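You operate a simulated robot arm through the tools that you are given. There is no shell and no other tool. Be economical: measure what you need, move in short steps, check, and stop when the job is done.

Carry out the task below with a simulated robot arm. There is one attempt and no reset: what you move stays moved.

JOB
Put three bands on the coil on the turning plate.
Fine: one band each with the plate lever at 1, 2 and 3; leave the tying arm up.
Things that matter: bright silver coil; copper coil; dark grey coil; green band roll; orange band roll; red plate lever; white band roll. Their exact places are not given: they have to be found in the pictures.

It is judged by the outcome, as a careful person would: the job done as asked, and still so three seconds after it is handed in. It fails if anything else is knocked over, pushed out of place, dropped, spilled or broken.

ROBOT AND FRAMES
A 7-joint arm with a two-finger parallel gripper on a trunk, on a base that drives. Base frame: it is fixed to the floor where the robot stands at the start and does not move with it; the origin is under the middle of the robot, x ahead of it, y to its left, z up. Lengths are in m, angles in degrees, forces in N, time in s.
Its first joint turns from -166.0 to 166.0 degrees. Places, roughly: red plate lever [0.4, -0.3, 0.9]. Payload 3.43 kg.
The TCP is the grasp point between the finger pads, 0.034 m short of the fingertips. In the tool frame z runs along the fingers and y along their closing line. Largest opening 0.128 m; finger width 0.024, thickness 0.012; the body of the gripper, 0.048 by 0.13 m, starts 0.096 m behind the TCP.
Orientation is that of the tool frame in the base frame, as a unit quaternion [x, y, z, w]. With the fingers straight down and closing along the base's y, the tool's x points along the base's -x, its y along +y and its z along -z.

CONTROLS
- The arm moves only by the tool nudge_tool. Its argument "increments" is a list of rows, each an object of numbers (a shift or turn left out is 0, a gripper value left out holds the last): "tx", "ty", "tz": the shift along the tool's x, y, z in m; "rx", "ry", "rz": the turn, a rotation vector about the tool's x, y, z in degrees; "grip": the opening, from 0 (shut) to 1 (fully open). In form: [{"tx": .., "ty": .., "tz": .., "rx": .., "ry": .., "rz": .., "grip": ..}, ...]. A call has 1 to 12 rows; each row shifts and turns the commanded pose from where the row before left it, along the tool's axes as they then stand. Rows are played at 5 a second. More than 0.05 m and 8.6 degrees between two rows, or a gripper value outside its range, and nothing of the call is played. A pose out of reach is approached as far as the arm can. The call stops where the force on the tool passes 90 N (or 10 N more than at its start, if that is more) or the arm is blocked; 0.2 s more then pass. The fingers move at their own pace (about 0.153 m/s each) and stop on an object; they squeeze with about 39 N. The grip force told is the motor's: it shows also when the fingers shut on nothing. Time passes only in rows, and 0.2 s behind the last, so rows that do not move let the fingers close. The reply holds the time, the measured pose of the TCP, the force on the tool along the base axes, the opening and the grip force, in the units named above and with some noise, with the torque about the TCP (base axes, N m) and any sound that the robot's microphone picked up, and new pictures: "views" is both (left out), scene, wrist or none.
- Cameras (640 x 400 px; columns grow to the right, rows downward): "scene" is now at [0.1943, 0.1984, 1.3851]; the picture's right is [-0.32, -0.95, 0.00], its down [-0.47, 0.16, -0.87] and it looks along [0.82, -0.28, -0.49] (base axes); focal length 214 px, centre (320, 200). "wrist" rides on the gripper at [0.076, -0.011, -0.16] in the tool frame; the picture's right is [0.15, 0.99, 0.00], its down [-0.88, 0.13, -0.46] and it looks along [-0.45, 0.07, 0.89] (tool axes); focal length 234 px, centre (320, 200).
- drive_base(legs): drives the robot by 1 to 6 legs, each [ahead, turn to the left] in m and degrees, along the robot's own axes; the way and the turn of a leg run together, so that a leg with both is an arc; at most 1.5 m and 180 degrees a leg. The arm and the cameras ride along, it lands a little off, and it stops where it bumps. It gives what a move gives, and a new picture of the scene camera.
- aim_head(pan, tilt): turns the head with the scene camera to pan (to the left, within 120 degrees either way) and tilt (down, from -29 to 69), counted from straight ahead of the robot. It gives what a move gives, and a new picture of the scene camera.
- locate(camera, pixels): for up to 12 pixels [column, row] of the newest picture of that camera ("zoom" is the newest enlarged one), the place [x, y, z] in the base frame of the surface seen there, good to about 0.002 m, but the place of the scene camera against the robot may be out by one fixed shift of up to 0.018 m in any direction. It takes no simulated time.
- zoom(camera, box): a new picture of the part [left, top, right, bottom] of that camera's present view, enlarged. It takes no simulated time.
- hand_in(): hands the job in; it is judged then, once.

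Work in short steps. Measure before you move; look again where a grasp or a placing could have gone wrong, and mend it. You have 80 turns and 260 pictures in all, those below and enlarged ones among them. Open the gripper and draw the arm clear of the work before you hand the job in, unless the task says otherwise; then end with one line.

The tools are called after ">>>" as name(argument=value, ...) on one line, values as JSON. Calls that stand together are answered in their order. nudge_tool: Moves the arm, as the interface text tells. Its arguments: {"type":"object","properties":{"increments":{"type":"array","items":{"type":"object","properties":{"tx":{"type":"number"},"ty":{"type":"number"},"tz":{"type":"number"},"rx":{"type":"number"},"ry":{"type":"number"},"rz":{"type":"number"},"grip":{"type":"number"}}}},"views":{"type":"string","enum":["both","scene","wrist","none"]}},"required":["increments"]} The other tools are called the same way: drive_base (legs) drives the base; aim_head (pan, tilt) turns the head that bears the scene camera; locate (camera, pixels) gives the place of the surface under pixels of a picture; zoom (camera, box) takes an enlarged picture of a part of a camera's view; hand_in () hands the job in.

At the start:

```text
time: 0.0
tcp_pos: [0.6317, -0.2189, 1.3498]
tcp_rot: [0.0, 1.0, 0.0, -0.001]
force: [-1.1, 0.5, 0.1]
torque: [0.01, 0.0, 0.0]
opening: 0.128
finger_force: 0.1
robot x, y, heading: [0.0008, 0.0022, -0.1]
head pan, tilt: [-18.8, 28.8]
```

scene: 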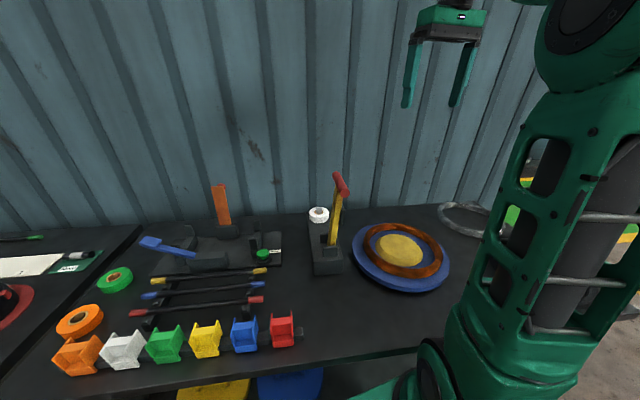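
wrist: 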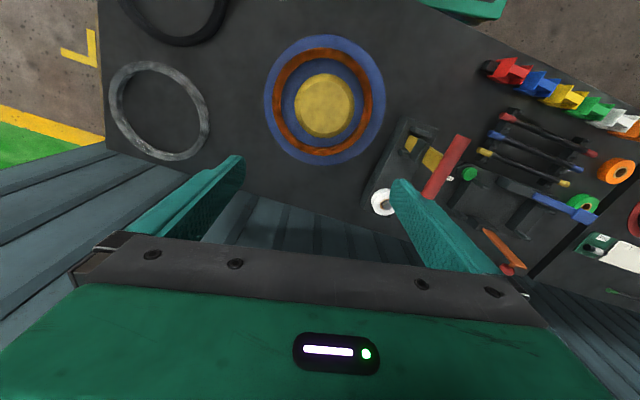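

The scene shows the blue plate with the copper coil near (400,255) and a yellow arm with a red handle near (338,210). I'll enlarge both areas to see the mechanism.

>>> zoom(camera="scene", box=[270, 150, 470, 310])

>>> zoom(camera="scene", box=[40, 170, 300, 380])

>>> zoom(camera="wrist", box=[240, 20, 520, 220])

```text
2.50 times, centred on (370, 230) of scene
```

zoom: 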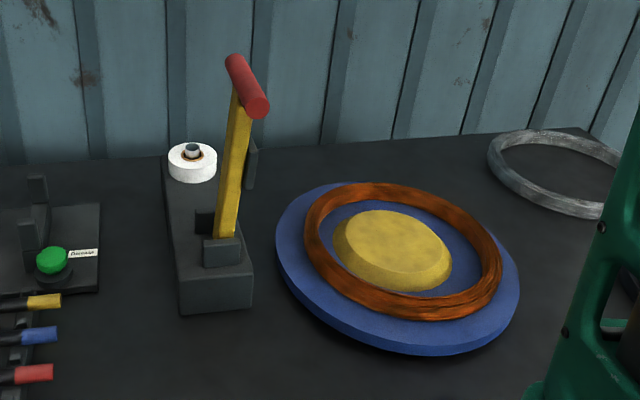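

```text
1.90 times, centred on (170, 275) of scene
```

zoom: 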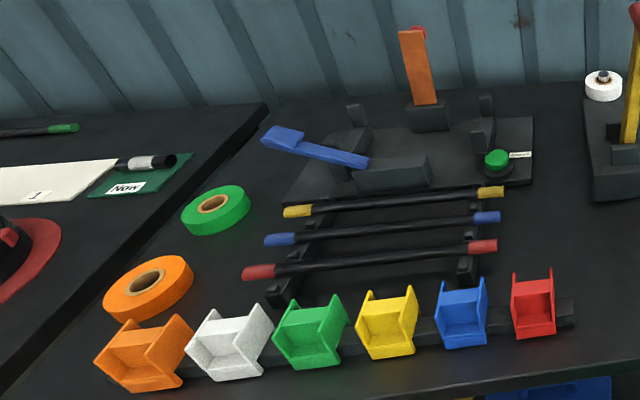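

```text
2.00 times, centred on (380, 120) of wrist
```

zoom: 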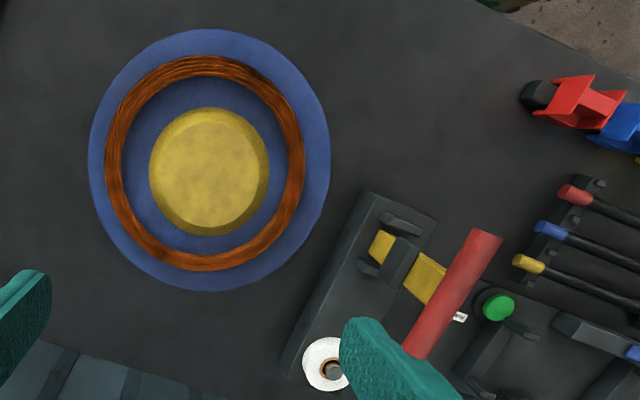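

I need to see the near-right area, where the plate lever is hidden, and the desk to the left with the cards. I'll turn the head to each.

>>> aim_head(pan=-50, tilt=50)

>>> aim_head(pan=30, tilt=35)

```text
time: 1.0
tcp_pos: [0.6155, -0.2196, 1.358]
tcp_rot: [0.0, 1.0, 0.0, 0.007]
force: [-0.4, -0.1, 0.0]
torque: [0.0, 0.03, 0.0]
opening: 0.128
finger_force: 0.0
robot x, y, heading: [-0.0003, 0.0021, -0.2]
head pan, tilt: [-50.0, 50.0]
```

scene: 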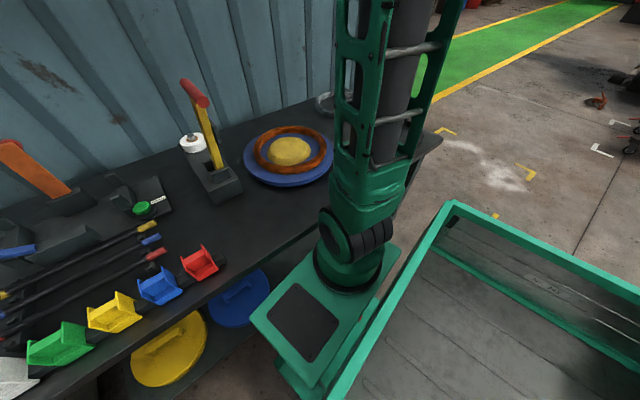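

```text
time: 2.5
tcp_pos: [0.6142, -0.2193, 1.3568]
tcp_rot: [0.0, 1.0, 0.0, 0.006]
force: [-0.4, -0.7, 0.2]
torque: [0.03, 0.0, 0.01]
opening: 0.128
finger_force: 0.0
robot x, y, heading: [-0.0008, -0.0035, 0.0]
head pan, tilt: [30.0, 35.0]
```

scene: 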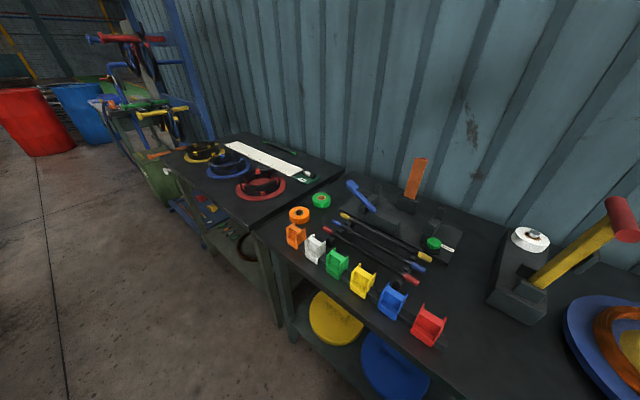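

The left desk carries a white card with marks near (250,160). I'll enlarge it.

>>> zoom(camera="scene", box=[170, 125, 350, 235])

>>> zoom(camera="scene", box=[320, 140, 480, 290])

```text
3.56 times, centred on (260, 180) of scene
```

zoom: 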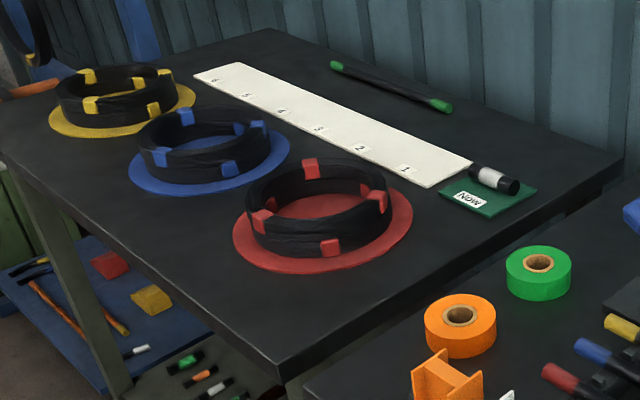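

```text
2.67 times, centred on (400, 215) of scene
```

zoom: 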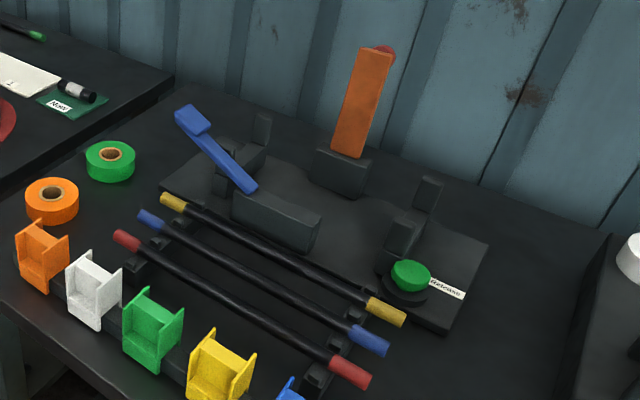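

The "Now" card (black stub with a white band) matches the white roll already on the tying station. The plate lever is still hidden by the arm, so I'll tilt the wrist back towards the robot to see the near edge of the plate table.

>>> nudge_tool(increments=[{"ry": 8}, {"ry": 8}, {"ry": 8}, {"ry": 8}, {"ry": 8}], views="wrist")

>>> aim_head(pan=-30, tilt=40)

```text
time: 2.9
tcp_pos: [0.5975, -0.2191, 1.3659]
tcp_rot: [-0.004, 1.0, -0.002, -0.017]
force: [-2.5, -10.0, -2.0]
torque: [1.89, -0.4, 0.72]
opening: 0.1277
finger_force: 0.1
out of reach, approached as far as the arm can: row 1
robot x, y, heading: [-0.0016, -0.0044, 0.2]
head pan, tilt: [30.0, 35.0]
stopped in row 1: the force on the tool passed its limit at 124 N (the readings are from after the stop); the commanded pose is now the measured one
```

wrist: 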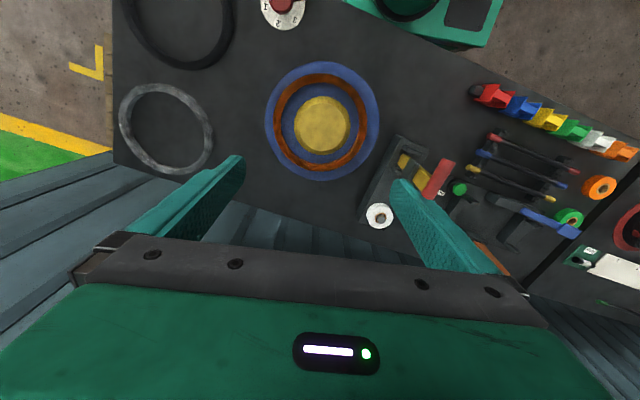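

```text
time: 4.2
tcp_pos: [0.6012, -0.2191, 1.3645]
tcp_rot: [-0.004, 1.0, -0.001, -0.018]
force: [1.1, -7.3, -4.5]
torque: [1.45, -0.01, 0.55]
opening: 0.1279
finger_force: 0.1
robot x, y, heading: [0.0008, 0.0044, -0.1]
head pan, tilt: [-30.0, 40.0]
```

scene: 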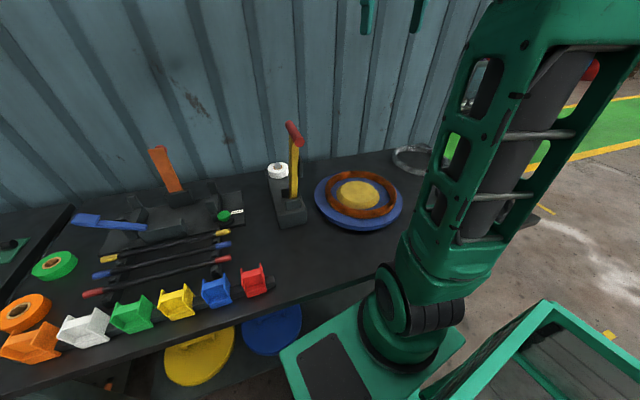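

The wrist picture now shows the red lever on a white dial at (283,8). I'll measure the dial, plate, coil, tying arm handle and table.

>>> locate(camera="wrist", pixels=[[284, 4], [283, 22], [322, 123], [367, 123], [376, 123], [447, 165], [432, 192], [415, 165], [380, 214], [160, 50], [166, 127], [230, 200]])

>>> zoom(camera="wrist", box=[240, 0, 330, 50])

>>> locate(camera="scene", pixels=[[289, 127], [297, 142], [294, 180], [293, 197], [358, 192], [298, 215], [278, 170], [355, 224], [250, 240]])

```text
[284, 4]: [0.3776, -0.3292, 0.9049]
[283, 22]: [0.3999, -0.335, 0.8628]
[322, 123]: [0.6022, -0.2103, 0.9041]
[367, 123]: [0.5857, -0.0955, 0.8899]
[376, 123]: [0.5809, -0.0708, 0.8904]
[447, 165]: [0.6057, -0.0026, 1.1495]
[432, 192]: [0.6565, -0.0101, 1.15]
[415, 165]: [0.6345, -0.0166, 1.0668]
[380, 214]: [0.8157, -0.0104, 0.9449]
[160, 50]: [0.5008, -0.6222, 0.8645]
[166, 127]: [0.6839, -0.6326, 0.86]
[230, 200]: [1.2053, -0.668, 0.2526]
```

```text
7.11 times, centred on (285, 25) of wrist
```

zoom: 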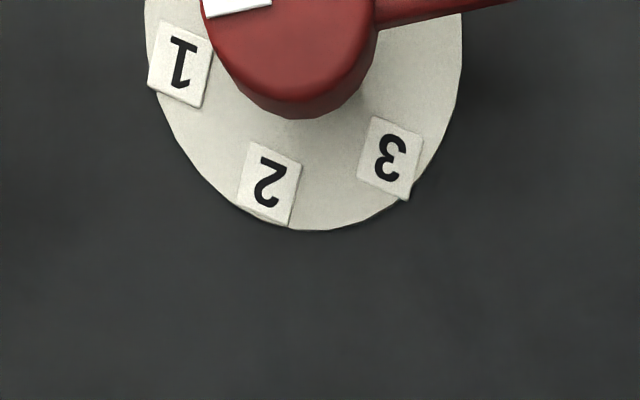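

```text
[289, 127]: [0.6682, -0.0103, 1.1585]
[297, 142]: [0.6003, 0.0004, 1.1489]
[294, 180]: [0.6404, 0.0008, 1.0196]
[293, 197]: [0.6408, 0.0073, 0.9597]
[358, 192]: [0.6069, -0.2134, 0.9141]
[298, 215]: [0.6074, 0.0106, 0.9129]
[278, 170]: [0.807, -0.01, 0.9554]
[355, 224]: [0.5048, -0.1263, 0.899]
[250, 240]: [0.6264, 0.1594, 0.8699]
```

The hinge of the tying arm runs nearly along x, and the arm will swing towards −y over the plate centre (0.60,-0.21). The lever at (0.37,-0.33) is too near the robot, so I want to back up; first I'll check behind and to the right.

>>> aim_head(pan=-115, tilt=45)

>>> aim_head(pan=115, tilt=45)

```text
time: 5.8
tcp_pos: [0.6, -0.2195, 1.3636]
tcp_rot: [-0.004, 1.0, -0.001, -0.019]
force: [2.3, -7.9, -4.0]
torque: [1.4, -0.01, 0.54]
opening: 0.1278
finger_force: 0.0
robot x, y, heading: [-0.0043, -0.0021, 0.1]
head pan, tilt: [-115.0, 45.0]
```

scene: 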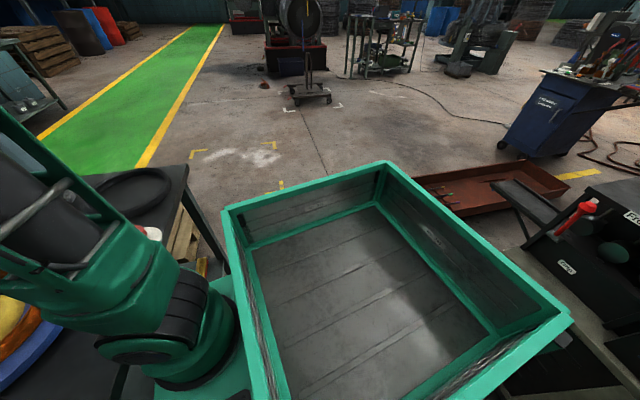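

```text
time: 9.1
tcp_pos: [0.6013, -0.2195, 1.3642]
tcp_rot: [-0.004, 1.0, -0.001, -0.018]
force: [1.1, -6.6, -4.4]
torque: [1.4, -0.07, 0.54]
opening: 0.128
finger_force: 0.1
robot x, y, heading: [-0.0009, 0.0015, -0.1]
head pan, tilt: [115.0, 45.0]
```

scene: 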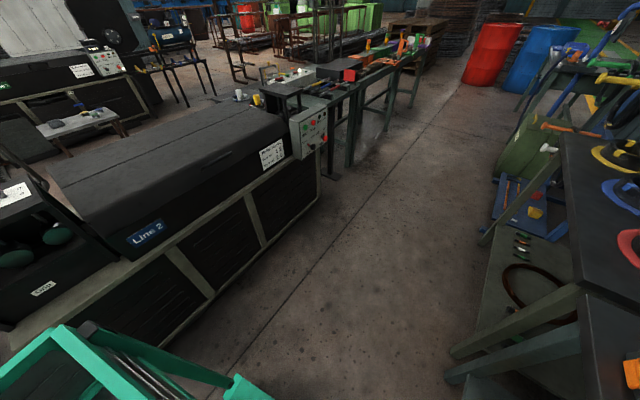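

The green tray looks like the robot's own bed, and a bench stands behind it. I'll measure the clearance.

>>> locate(camera="scene", pixels=[[60, 250], [60, 310], [150, 260], [300, 180], [60, 340], [230, 385], [250, 330], [100, 330]])

>>> aim_head(pan=-115, tilt=55)

>>> locate(camera="scene", pixels=[[480, 250], [520, 240], [450, 150], [560, 260], [600, 300], [380, 130], [500, 290], [230, 180]])

```text
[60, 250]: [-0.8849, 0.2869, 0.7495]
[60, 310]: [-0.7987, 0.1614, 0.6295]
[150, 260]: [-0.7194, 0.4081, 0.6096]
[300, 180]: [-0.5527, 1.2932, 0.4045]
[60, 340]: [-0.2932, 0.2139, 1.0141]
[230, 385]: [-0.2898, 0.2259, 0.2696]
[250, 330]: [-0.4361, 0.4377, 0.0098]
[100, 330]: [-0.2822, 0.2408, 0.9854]
```

```text
time: 12.3
tcp_pos: [0.6012, -0.2199, 1.3646]
tcp_rot: [-0.004, 1.0, 0.0, -0.018]
force: [1.8, -8.0, -4.4]
torque: [1.39, -0.03, 0.55]
opening: 0.1279
finger_force: 0.1
robot x, y, heading: [-0.0015, -0.0038, 0.0]
head pan, tilt: [-115.0, 55.0]
```

scene: 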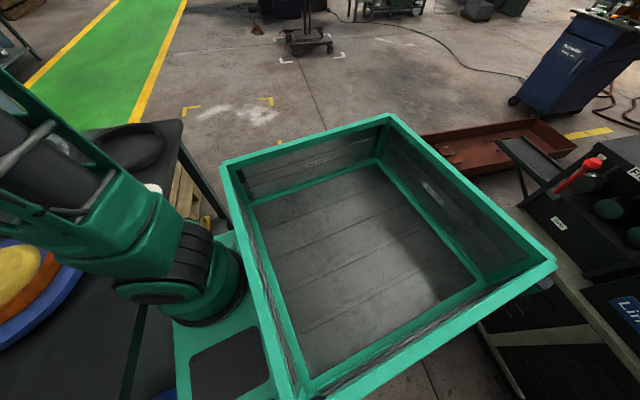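

```text
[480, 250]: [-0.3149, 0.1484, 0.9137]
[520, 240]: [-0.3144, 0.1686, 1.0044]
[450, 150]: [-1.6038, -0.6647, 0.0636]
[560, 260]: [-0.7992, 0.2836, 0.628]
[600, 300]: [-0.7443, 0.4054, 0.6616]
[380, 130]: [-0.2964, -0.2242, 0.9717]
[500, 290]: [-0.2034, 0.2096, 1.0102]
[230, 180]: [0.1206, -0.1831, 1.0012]
```

About 0.4 m is free behind the robot, so I'll back off 0.18 m and look at the plate area again.

>>> drive_base(legs=[[-0.18, 0]])

>>> aim_head(pan=-25, tilt=40)

>>> nudge_tool(increments=[{"tx": -0.03}], views="wrist")

```text
time: 13.9
tcp_pos: [0.4186, -0.2193, 1.3634]
tcp_rot: [-0.005, 1.0, -0.001, -0.019]
force: [2.5, -6.5, -6.0]
torque: [1.29, 0.06, 0.49]
opening: 0.1277
finger_force: 0.1
robot x, y, heading: [-0.1825, 0.0031, 0.1]
head pan, tilt: [-115.0, 55.0]
```

scene: 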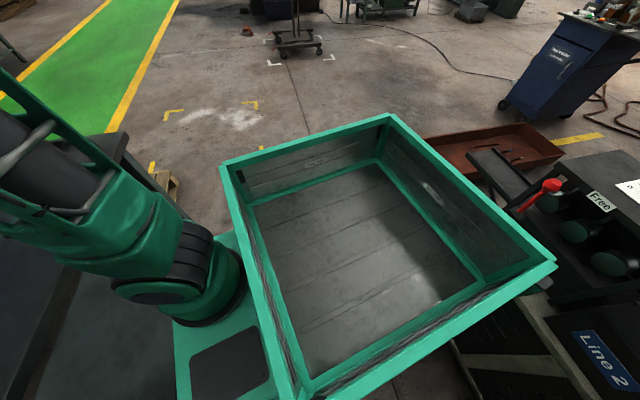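

```text
time: 15.5
tcp_pos: [0.4015, -0.2176, 1.37]
tcp_rot: [-0.006, 1.0, -0.001, -0.011]
force: [-0.4, -0.4, -0.3]
torque: [0.02, -0.04, 0.02]
opening: 0.1278
finger_force: 0.2
robot x, y, heading: [-0.1831, 0.0018, 0.4]
head pan, tilt: [-25.0, 40.0]
```

scene: 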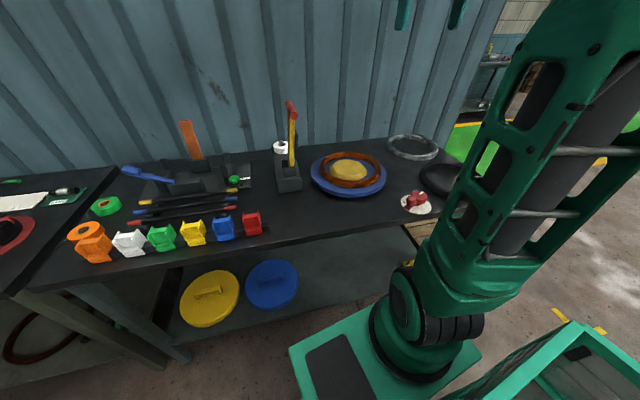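

```text
time: 15.9
tcp_pos: [0.4331, -0.2188, 1.3714]
tcp_rot: [-0.007, 1.0, -0.002, -0.012]
force: [3.4, -12.5, -3.3]
torque: [2.41, 0.18, 0.99]
opening: 0.1278
finger_force: 0.1
robot x, y, heading: [-0.1847, 0.0035, 0.2]
head pan, tilt: [-25.0, 40.0]
```

wrist: 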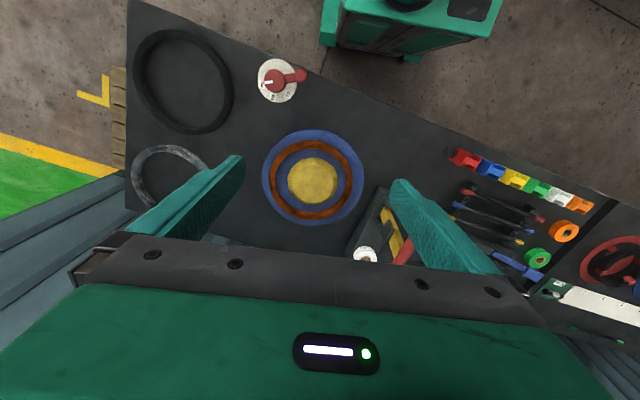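

The lever is now fully visible: dial at (277,80) in the wrist view and (416,202) in the scene. I'll enlarge both and take measurements.

>>> zoom(camera="wrist", box=[240, 45, 330, 115])

>>> zoom(camera="scene", box=[260, 90, 450, 230])

>>> locate(camera="wrist", pixels=[[277, 80], [286, 78], [300, 75], [304, 75], [264, 82], [272, 97], [289, 93], [262, 80], [312, 181], [350, 180], [361, 178], [290, 125]])

```text
5.71 times, centred on (285, 80) of wrist
```

zoom: 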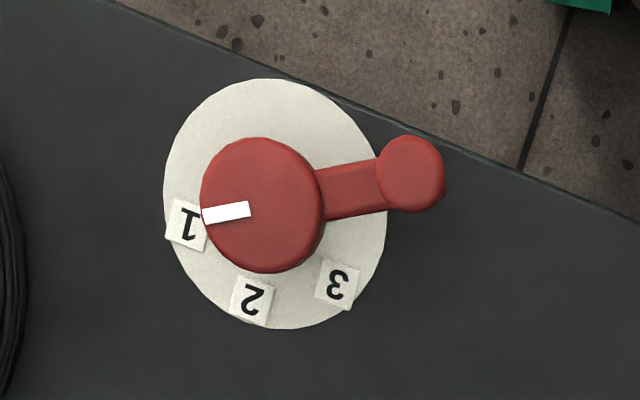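

```text
2.86 times, centred on (355, 160) of scene
```

zoom: 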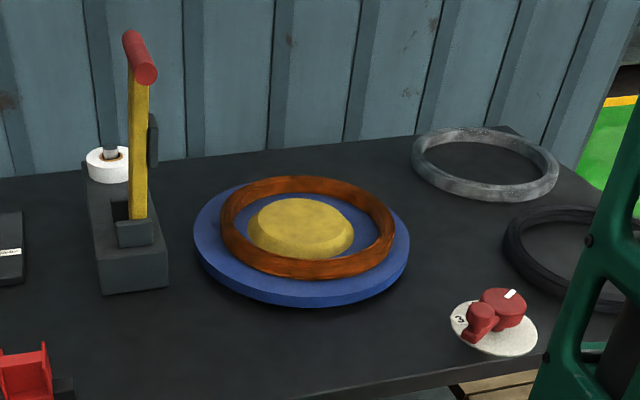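

```text
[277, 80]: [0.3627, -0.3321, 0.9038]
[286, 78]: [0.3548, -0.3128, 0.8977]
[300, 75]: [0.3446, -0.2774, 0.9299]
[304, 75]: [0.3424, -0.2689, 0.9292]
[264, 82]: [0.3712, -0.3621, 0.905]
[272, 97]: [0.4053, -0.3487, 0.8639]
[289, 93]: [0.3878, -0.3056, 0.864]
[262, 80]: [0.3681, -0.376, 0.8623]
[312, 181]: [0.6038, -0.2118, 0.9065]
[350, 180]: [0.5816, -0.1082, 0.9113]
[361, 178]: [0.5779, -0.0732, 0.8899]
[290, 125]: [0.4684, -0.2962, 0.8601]
```

The white mark points near 1, opposite the handle. I'll measure the labels, knob and crank knob precisely in an enlarged view.

>>> zoom(camera="wrist", box=[240, 45, 330, 115])

>>> locate(camera="zoom", pixels=[[187, 225], [251, 299], [337, 285], [211, 214], [245, 210], [210, 205], [318, 205], [262, 150], [262, 262], [412, 170], [350, 190], [168, 190]])

>>> locate(camera="zoom", pixels=[[384, 220], [275, 84], [280, 325], [385, 170], [438, 170], [412, 140], [412, 200]])

```text
5.71 times, centred on (285, 80) of wrist
```

zoom: 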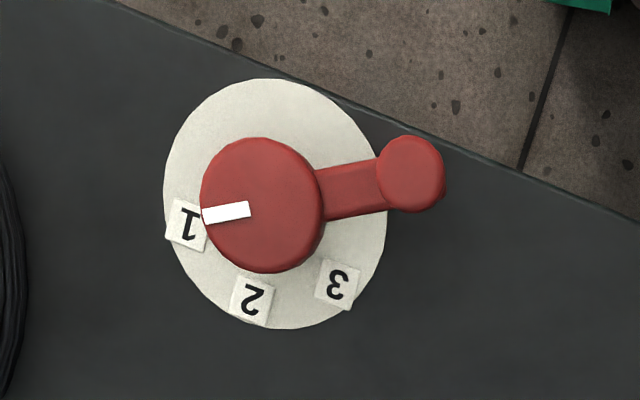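

```text
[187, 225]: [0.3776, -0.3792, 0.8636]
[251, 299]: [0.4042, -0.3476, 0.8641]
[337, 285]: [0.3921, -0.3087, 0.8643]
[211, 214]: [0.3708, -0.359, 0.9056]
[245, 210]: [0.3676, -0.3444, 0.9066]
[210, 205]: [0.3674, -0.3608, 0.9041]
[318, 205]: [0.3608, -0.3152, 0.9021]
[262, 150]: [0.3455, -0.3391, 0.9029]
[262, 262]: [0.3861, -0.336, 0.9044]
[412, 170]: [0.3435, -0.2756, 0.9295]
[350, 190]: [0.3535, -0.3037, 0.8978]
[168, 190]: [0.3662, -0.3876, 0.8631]
```

```text
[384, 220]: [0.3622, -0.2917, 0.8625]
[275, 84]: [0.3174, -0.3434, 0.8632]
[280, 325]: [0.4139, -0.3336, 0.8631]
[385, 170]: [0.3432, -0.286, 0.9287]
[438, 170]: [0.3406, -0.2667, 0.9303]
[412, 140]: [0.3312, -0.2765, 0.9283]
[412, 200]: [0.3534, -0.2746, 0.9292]
```

The dial centre is (0.3655,-0.3385); the labels sit at −73°, −13° and +48°, and the mark is on 1 (−75°). So the first band goes on now: I'll move up to look at the tying handle from above.

>>> nudge_tool(increments=[{"tx": -0.03, "ty": 0.04}, {"tx": -0.03, "ty": 0.04}, {"tx": -0.03, "ty": 0.04}, {"ty": 0.04}, {"ty": 0.04}], views="both")

```text
time: 16.2
tcp_pos: [0.4192, -0.2104, 1.379]
tcp_rot: [-0.015, 1.0, -0.003, -0.002]
force: [-3.3, -10.8, -2.2]
torque: [1.91, -0.52, 0.83]
opening: 0.1279
finger_force: 0.0
robot x, y, heading: [-0.1826, -0.0012, 0.4]
head pan, tilt: [-25.0, 40.0]
stopped in row 1: the force on the tool passed its limit at 190 N (the readings are from after the stop); the commanded pose is now the measured one
```

scene: 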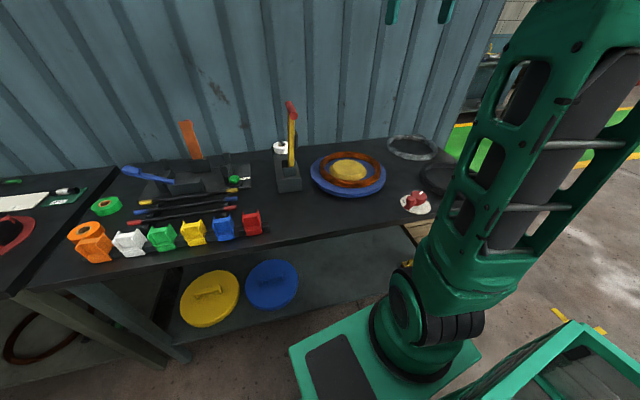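
wrist: 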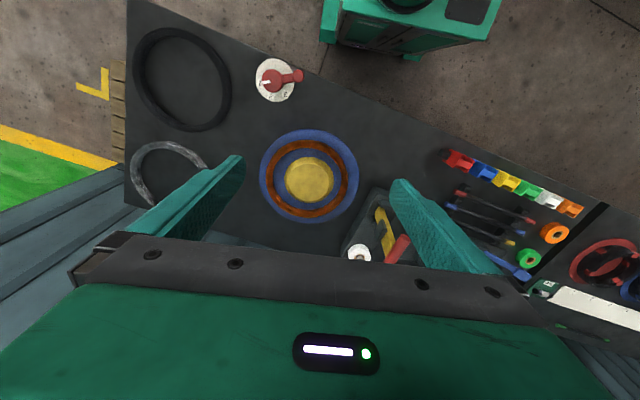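

Something pushes back hard in this high, tucked pose (190 N), probably the arm against itself. I'll try going straight down, out of the tuck.

>>> nudge_tool(increments=[{"tz": 0.02}, {"tz": 0.02}, {"tz": 0.02}], views="none")

```text
time: 17.0
tcp_pos: [0.4228, -0.2095, 1.319]
tcp_rot: [-0.016, 1.0, -0.003, -0.005]
force: [0.1, 0.3, 0.6]
torque: [0.02, 0.02, -0.05]
opening: 0.1277
finger_force: 0.1
robot x, y, heading: [-0.1815, -0.0032, 0.3]
head pan, tilt: [-25.0, 40.0]
```

That freed it, with no force now. I'll go forward and to the left at this height (fingertips about 1.285, above the handle at 1.16).

>>> nudge_tool(increments=[{"tx": -0.02, "ty": 0.02}, {"tx": -0.02, "ty": 0.03}, {"tx": -0.02, "ty": 0.03}, {"tx": -0.02, "ty": 0.03}, {"ty": 0.03}, {"ty": 0.03}, {"ty": 0.03}], views="both")

```text
time: 18.1
tcp_pos: [0.483, -0.0916, 1.3266]
tcp_rot: [-0.018, 1.0, -0.003, 0.009]
force: [33.9, 9.1, -53.9]
torque: [-1.68, 1.78, -0.75]
opening: 0.1282
finger_force: 0.1
robot x, y, heading: [-0.1813, 0.0006, 0.3]
head pan, tilt: [-25.0, 40.0]
stopped in row 5: the force on the tool passed its limit at 107 N (the readings are from after the stop); the commanded pose is now the measured one
```

scene: 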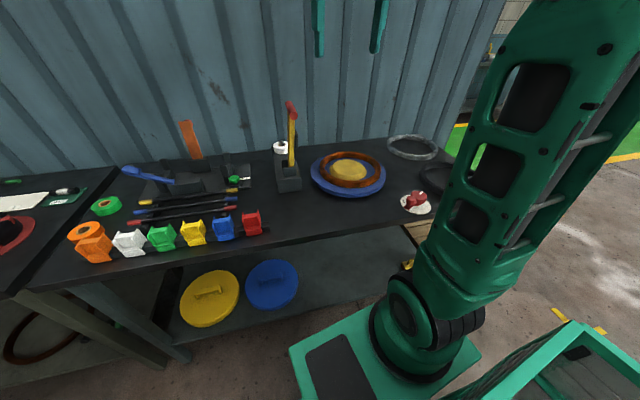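
wrist: 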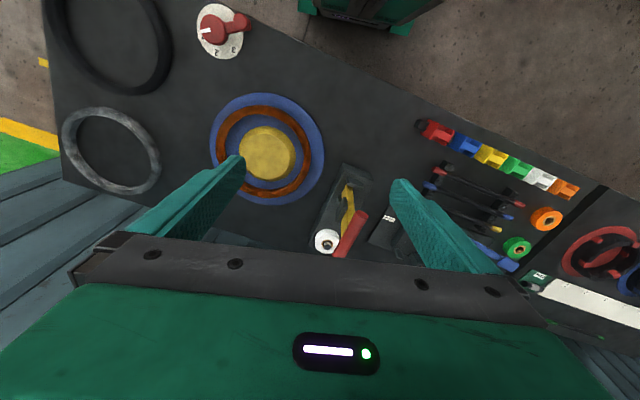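

It is still tight at this height. I'll go lower by 0.06 (fingertips about 1.23, still above the handle), then take a closer look.

>>> nudge_tool(increments=[{"tz": 0.02}, {"tz": 0.02}, {"tz": 0.02}, {}], views="none")

>>> nudge_tool(increments=[{"tx": -0.02, "ty": 0.02}, {"ty": 0.02}, {"ty": 0.02}, {}], views="wrist")

```text
time: 19.1
tcp_pos: [0.4858, -0.0914, 1.2656]
tcp_rot: [-0.02, 1.0, -0.002, 0.005]
force: [-0.6, -1.0, 0.0]
torque: [0.02, 0.01, 0.03]
opening: 0.1281
finger_force: 0.0
robot x, y, heading: [-0.1835, -0.0012, 0.1]
head pan, tilt: [-25.0, 40.0]
```

```text
time: 20.1
tcp_pos: [0.5021, -0.0302, 1.2636]
tcp_rot: [-0.02, 1.0, -0.003, 0.005]
force: [-0.1, -0.1, 0.3]
torque: [-0.01, 0.02, -0.01]
opening: 0.128
finger_force: 0.0
robot x, y, heading: [-0.1786, 0.0001, 0.2]
head pan, tilt: [-25.0, 40.0]
```

wrist: 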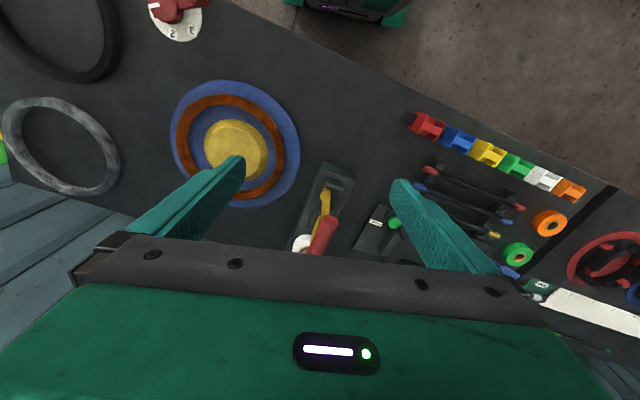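

Now it moves freely. I'll enlarge the tying arm around (322,215) and measure the handle and yellow arm.

>>> zoom(camera="wrist", box=[280, 160, 370, 260])

>>> locate(camera="wrist", pixels=[[328, 219], [322, 235], [315, 249], [333, 218], [321, 218], [325, 205], [326, 192], [330, 172], [349, 180], [318, 195]])

>>> zoom(camera="scene", box=[260, 90, 330, 210])

```text
4.00 times, centred on (325, 210) of wrist
```

zoom: 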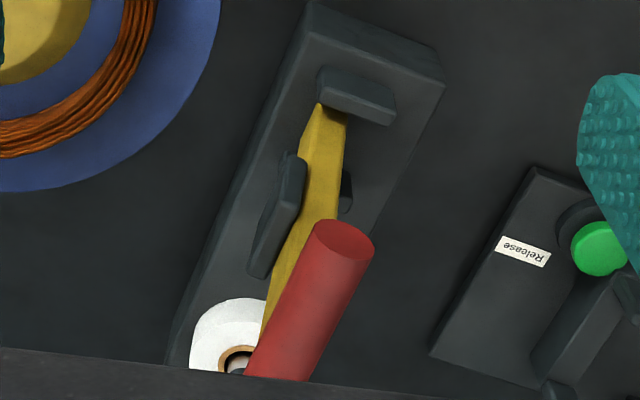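

```text
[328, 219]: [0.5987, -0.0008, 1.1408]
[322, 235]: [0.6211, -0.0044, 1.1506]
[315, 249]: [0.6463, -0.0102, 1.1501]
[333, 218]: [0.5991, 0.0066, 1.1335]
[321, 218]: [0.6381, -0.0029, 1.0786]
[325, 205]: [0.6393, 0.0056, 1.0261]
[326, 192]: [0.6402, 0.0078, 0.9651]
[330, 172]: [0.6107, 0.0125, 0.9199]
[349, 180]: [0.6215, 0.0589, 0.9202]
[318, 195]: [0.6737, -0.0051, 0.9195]
```

```text
3.33 times, centred on (295, 150) of scene
```

zoom: 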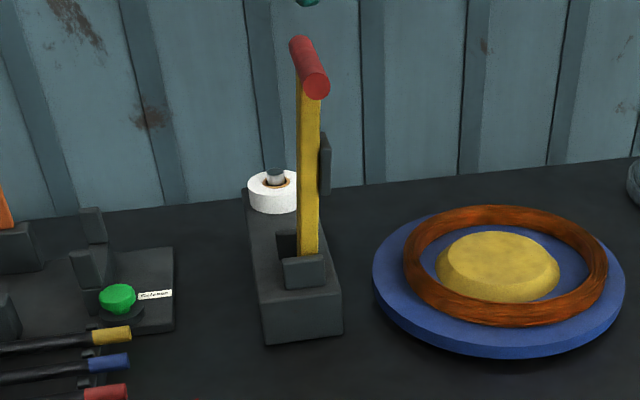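

The hinge axis points along (0.99,-0.15), and the handle spans x≈0.597 to ≥0.65 at z≈1.139 centre with the yellow bar starting at x≈0.639. I'll align the fingers to the handle and move above its near free end (0.615,-0.004).

>>> nudge_tool(increments=[{"rz": 5.4}, {"rz": 5.4}, {"tx": -0.036, "ty": 0.0142}, {"tx": -0.036, "ty": 0.0142}, {"tx": -0.036, "ty": 0.0142}, {"tz": 0.02}, {}], views="both")

```text
time: 21.7
tcp_pos: [0.6158, -0.0035, 1.2461]
tcp_rot: [0.074, 0.997, -0.003, 0.005]
force: [-0.7, 0.6, 0.6]
torque: [0.02, 0.0, 0.01]
opening: 0.128
finger_force: 0.1
robot x, y, heading: [-0.1807, 0.0006, 0.1]
head pan, tilt: [-25.0, 40.0]
```

scene: 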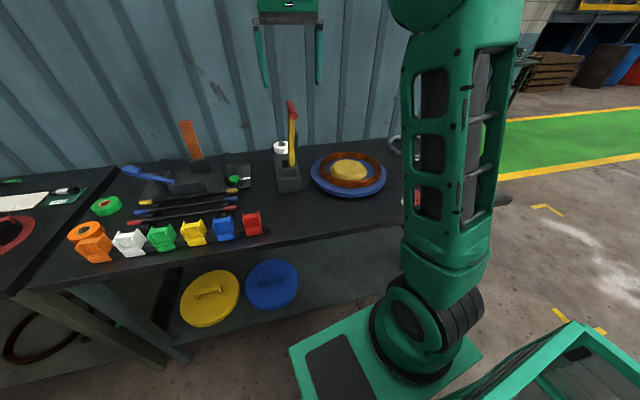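
wrist: 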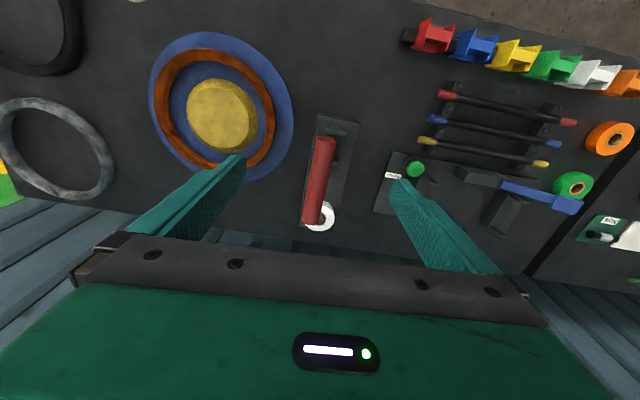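

The whole handle is now visible from (325,140) to (310,222). I'll measure its ends and its sides before descending.

>>> locate(camera="wrist", pixels=[[324, 142], [321, 160], [317, 185], [311, 215], [310, 222], [310, 180], [325, 185], [340, 160], [300, 180]])

>>> zoom(camera="wrist", box=[260, 100, 380, 240])

```text
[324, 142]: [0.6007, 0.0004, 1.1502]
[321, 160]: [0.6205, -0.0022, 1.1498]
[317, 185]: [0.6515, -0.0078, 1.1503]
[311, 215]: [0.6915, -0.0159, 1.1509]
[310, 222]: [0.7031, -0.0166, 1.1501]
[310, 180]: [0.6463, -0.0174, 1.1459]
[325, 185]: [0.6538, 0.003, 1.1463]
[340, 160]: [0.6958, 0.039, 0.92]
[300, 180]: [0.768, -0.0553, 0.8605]
```

```text
2.86 times, centred on (320, 170) of wrist
```

zoom: 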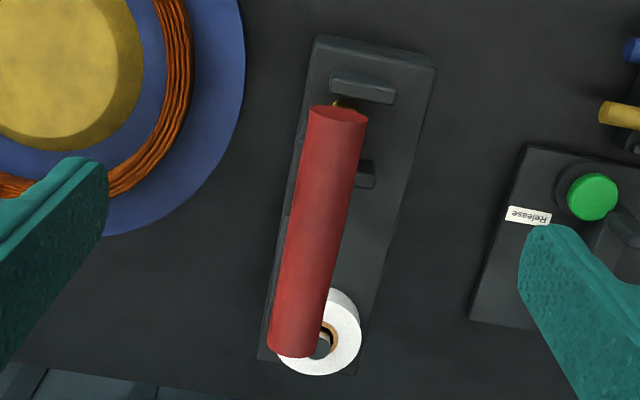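

The handle runs x 0.600 to 0.703 with its axis at (0.617,-0.002) and a radius of about 0.012. I'll descend so that the tips are level with its underside (TCP z≈1.160), and close.

>>> nudge_tool(increments=[{"tz": 0.03, "tx": 0.002, "ty": 0.002}, {"tz": 0.03}, {"tz": 0.026}, {}, {"grip": 0.35}, {}, {"grip": 0.0}, {}, {}], views="both")

```text
time: 23.7
tcp_pos: [0.6144, -0.0002, 1.1602]
tcp_rot: [0.075, 0.997, -0.002, 0.005]
force: [-2.5, 0.3, -2.7]
torque: [-0.08, -0.05, -1.33]
opening: 0.0244
finger_force: 45.5
robot x, y, heading: [-0.1835, -0.0007, 0.2]
head pan, tilt: [-25.0, 40.0]
```

scene: 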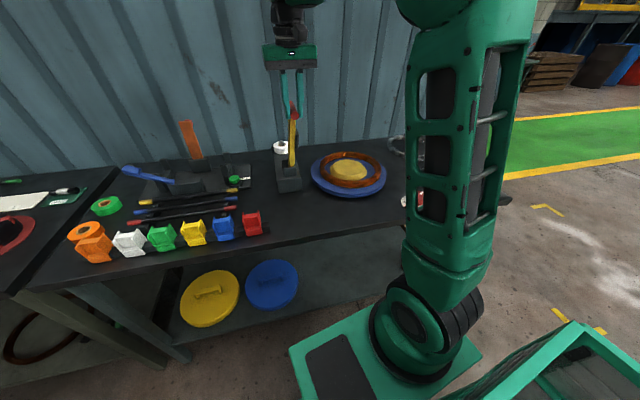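
wrist: 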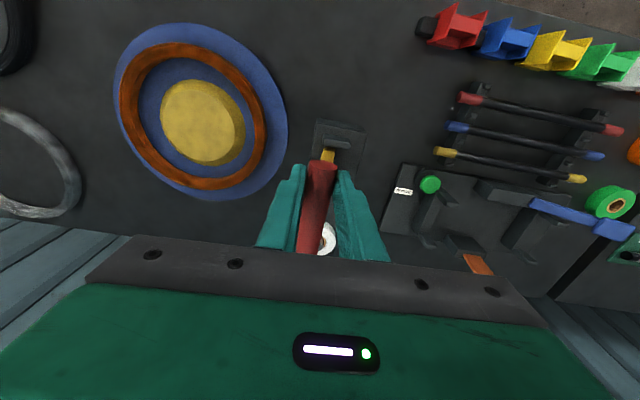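

The handle is held (opening 0.0244). I'll swing it 30° towards the plate along an arc of about 0.222 m radius, watching the force.

>>> nudge_tool(increments=[{"ty": -0.0193, "tz": 0.0008}, {"ty": -0.0192, "tz": 0.0025}, {"ty": -0.0189, "tz": 0.0042}, {"ty": -0.0184, "tz": 0.0058}, {"ty": -0.0178, "tz": 0.0074}, {"ty": -0.0172, "tz": 0.0089}], views="both")

```text
time: 25.1
tcp_pos: [0.6002, -0.1161, 1.1349]
tcp_rot: [0.079, 0.997, -0.004, 0.011]
force: [0.7, -1.5, 2.6]
torque: [0.26, 0.09, 0.02]
opening: 0.0
finger_force: 13.7
robot x, y, heading: [-0.1859, -0.0013, 0.1]
head pan, tilt: [-25.0, 40.0]
```

scene: 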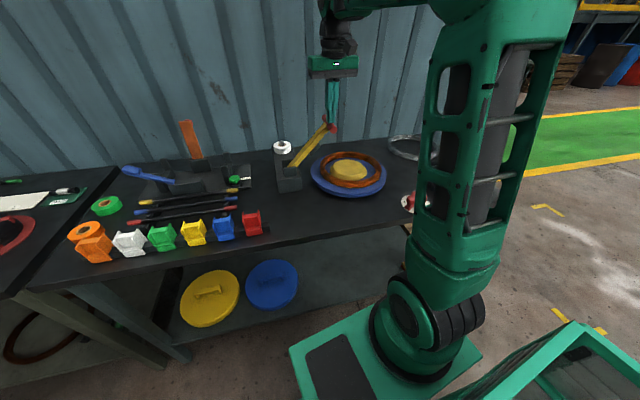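
wrist: 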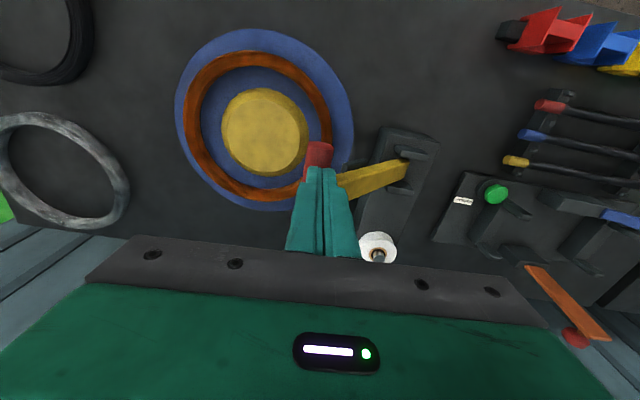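

The handle slipped out below the fingers (opening 0) and the arm hangs at about 45° under the closed tips. I'll measure where it stands now.

>>> locate(camera="wrist", pixels=[[321, 148], [318, 160], [345, 185], [380, 175], [403, 165], [334, 150], [322, 172]])

>>> zoom(camera="scene", box=[260, 100, 400, 210])

>>> zoom(camera="wrist", box=[260, 110, 440, 270])

```text
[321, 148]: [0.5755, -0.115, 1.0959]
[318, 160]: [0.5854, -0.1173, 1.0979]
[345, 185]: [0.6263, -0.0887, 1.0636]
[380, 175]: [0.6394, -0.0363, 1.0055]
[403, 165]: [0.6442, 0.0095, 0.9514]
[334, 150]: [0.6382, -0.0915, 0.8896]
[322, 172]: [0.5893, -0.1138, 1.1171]
```

```text
3.64 times, centred on (330, 155) of scene
```

zoom: 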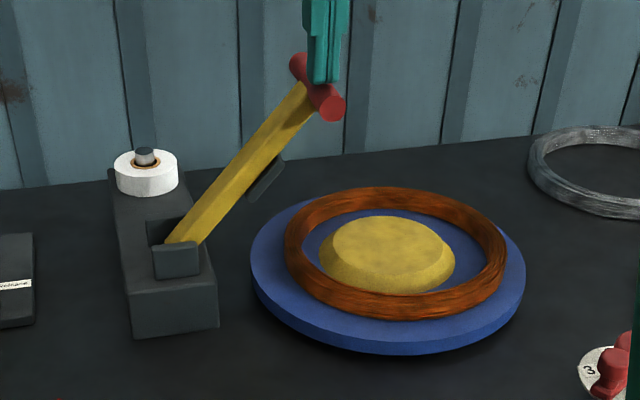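

```text
2.50 times, centred on (350, 190) of wrist
```

zoom: 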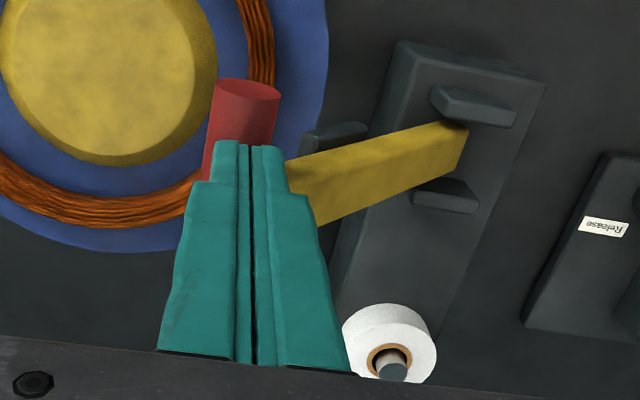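

The arm pivots at about (y 0.02, z 0.93) with r≈0.21 and is now about 41° down, with the tips resting on the handle. I'll push it down further with closed fingers along the arc.

>>> nudge_tool(increments=[{"ty": -0.0115, "tz": 0.012}, {"ty": -0.0115, "tz": 0.012}, {"ty": -0.0105, "tz": 0.015}, {"ty": -0.0105, "tz": 0.015}, {"ty": -0.008, "tz": 0.0165}, {"ty": -0.0075, "tz": 0.0165}], views="both")

```text
time: 26.5
tcp_pos: [0.5919, -0.1726, 1.0429]
tcp_rot: [0.074, 0.997, -0.003, 0.004]
force: [0.0, 0.5, 0.0]
torque: [-0.02, 0.0, -0.01]
opening: 0.0
finger_force: 33.2
robot x, y, heading: [-0.1823, -0.0033, 0.1]
head pan, tilt: [-25.0, 40.0]
```

scene: 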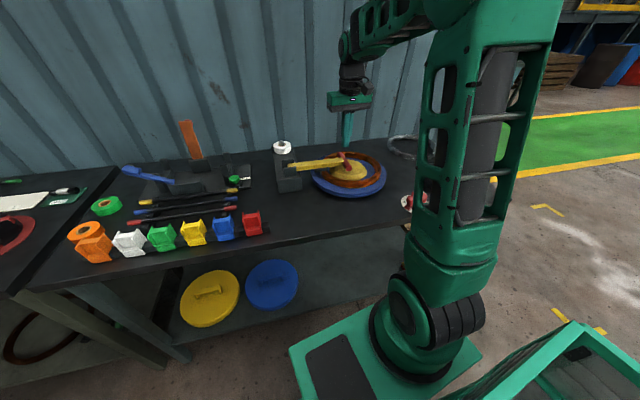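
wrist: 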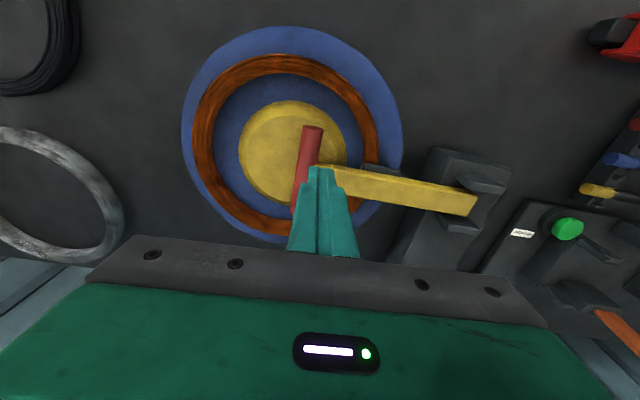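

The arm has dropped further by itself and now lies over the coil. I'll see how low it sits.

>>> locate(camera="wrist", pixels=[[312, 128], [308, 145], [302, 175], [296, 208], [340, 178], [400, 192], [460, 205], [375, 130], [375, 165]])

>>> zoom(camera="scene", box=[260, 120, 400, 210])

>>> zoom(camera="wrist", box=[270, 100, 500, 240])

```text
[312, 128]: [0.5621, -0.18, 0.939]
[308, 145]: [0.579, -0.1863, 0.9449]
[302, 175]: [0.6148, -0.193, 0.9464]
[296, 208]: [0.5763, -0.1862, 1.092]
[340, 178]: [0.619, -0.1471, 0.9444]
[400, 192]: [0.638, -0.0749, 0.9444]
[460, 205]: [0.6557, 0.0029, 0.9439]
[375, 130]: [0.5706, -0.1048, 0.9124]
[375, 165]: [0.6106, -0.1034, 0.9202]
```

```text
4.44 times, centred on (330, 165) of scene
```

zoom: 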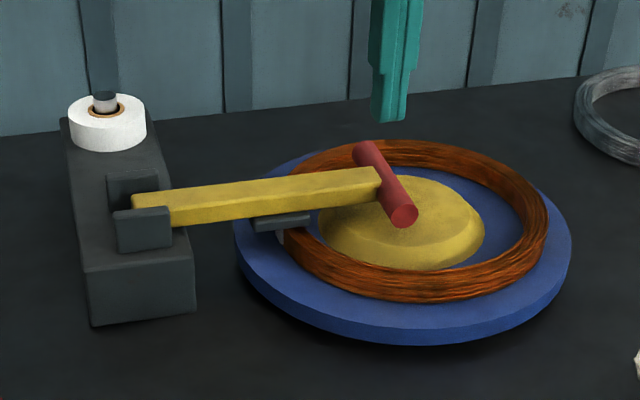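

```text
2.78 times, centred on (385, 170) of wrist
```

zoom: 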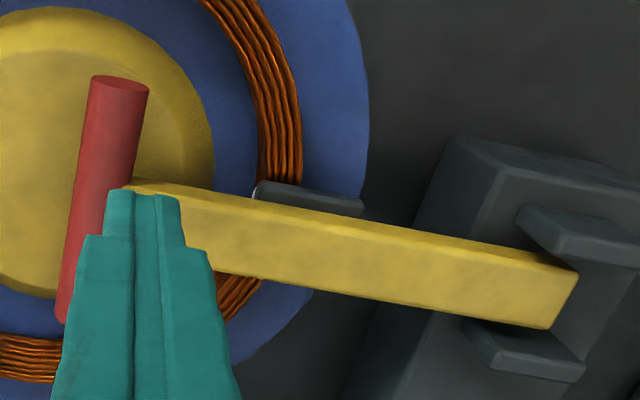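

The arm is flat on the coil (handle centre z≈0.934), with no sound heard. I'll shift over the near end of the handle and press lightly with closed fingers to make sure the stroke is complete.

>>> nudge_tool(increments=[{"tx": 0.0108, "ty": -0.0152}, {"tz": 0.025}, {"tz": 0.025}, {"tz": 0.01}, {"tz": 0.004}, {"tz": 0.004}, {}], views="both")

```text
time: 28.1
tcp_pos: [0.5801, -0.185, 0.9808]
tcp_rot: [0.073, 0.997, -0.003, 0.01]
force: [-4.8, 8.5, 72.1]
torque: [0.59, 0.97, -0.35]
opening: 0.0
finger_force: 32.7
robot x, y, heading: [-0.1824, 0.0006, 0.1]
head pan, tilt: [-25.0, 40.0]
```

scene: 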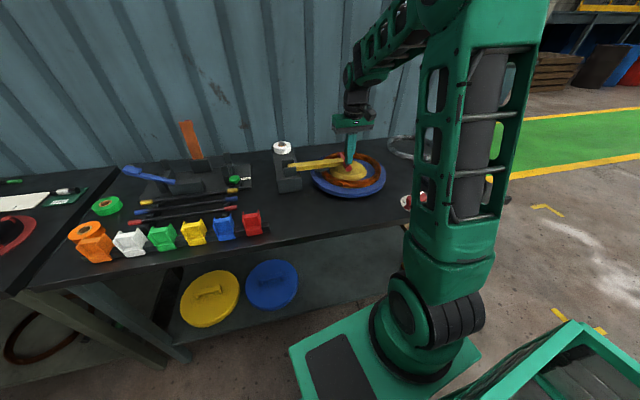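
wrist: 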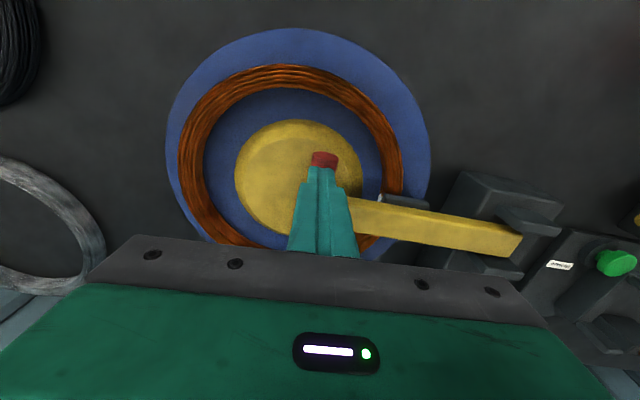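

Pressing at 72 N shows the arm is on its stop. Now I'll lift a little, open, straddle the handle with tips just above the hub, and grip it for raising.

>>> nudge_tool(increments=[{"tz": -0.015}, {"tz": -0.015, "grip": 0.5}, {}, {"tz": 0.02}, {"tz": 0.02}, {"tz": 0.016}, {}, {"grip": 0.0}, {}, {}], views="both")

```text
time: 30.3
tcp_pos: [0.5774, -0.1837, 0.95]
tcp_rot: [0.072, 0.997, -0.002, 0.004]
force: [2.4, 25.1, -4.4]
torque: [0.35, -0.07, -1.12]
opening: 0.0247
finger_force: 44.8
robot x, y, heading: [-0.1824, -0.0013, 0.2]
head pan, tilt: [-25.0, 40.0]
```

scene: 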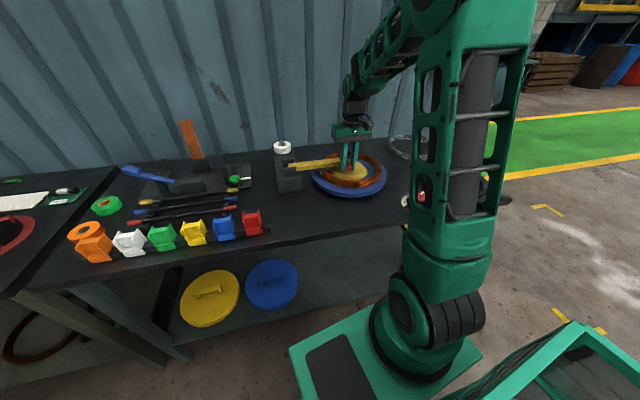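
wrist: 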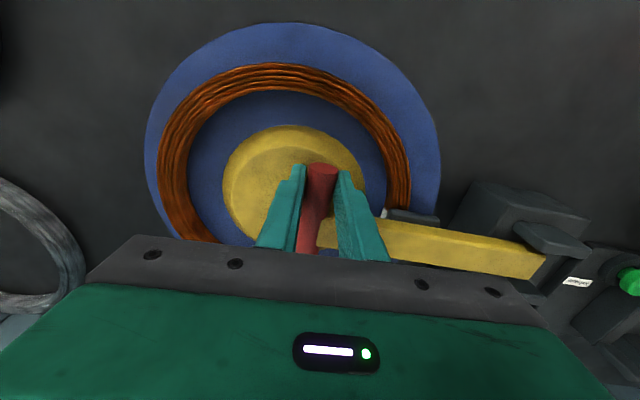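

The handle is gripped (0.0247). I'll raise it along the fitted arc (pivot z 0.9275, r 0.2125), checking halfway that the grip holds.

>>> nudge_tool(increments=[{"ty": 0.0015, "tz": -0.015}, {"ty": 0.0016, "tz": -0.0145}, {"ty": 0.0072, "tz": -0.0288}, {"ty": 0.0111, "tz": -0.0275}, {"ty": 0.0148, "tz": -0.0257}, {"ty": 0.0183, "tz": -0.0234}], views="both")

```text
time: 31.7
tcp_pos: [0.5899, -0.1356, 1.0855]
tcp_rot: [0.077, 0.997, -0.002, 0.009]
force: [21.5, -18.5, 7.3]
torque: [-0.63, -1.35, -1.0]
opening: 0.0246
finger_force: 45.0
robot x, y, heading: [-0.1823, 0.0019, 0.2]
head pan, tilt: [-25.0, 40.0]
```

scene: 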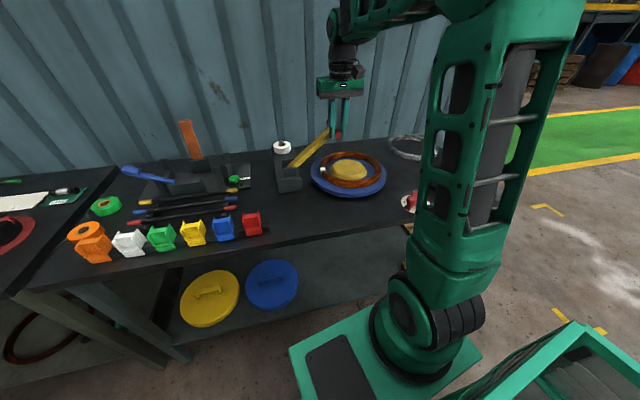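
wrist: 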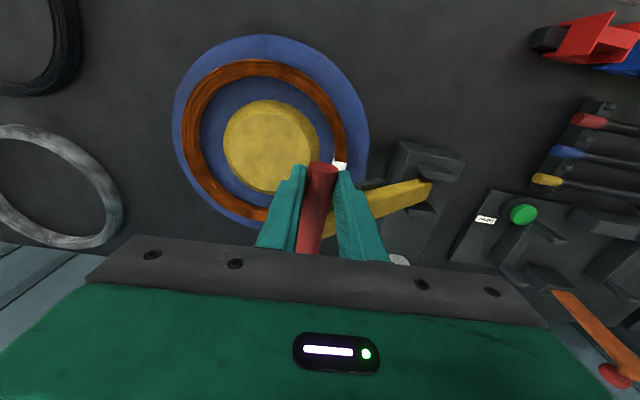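

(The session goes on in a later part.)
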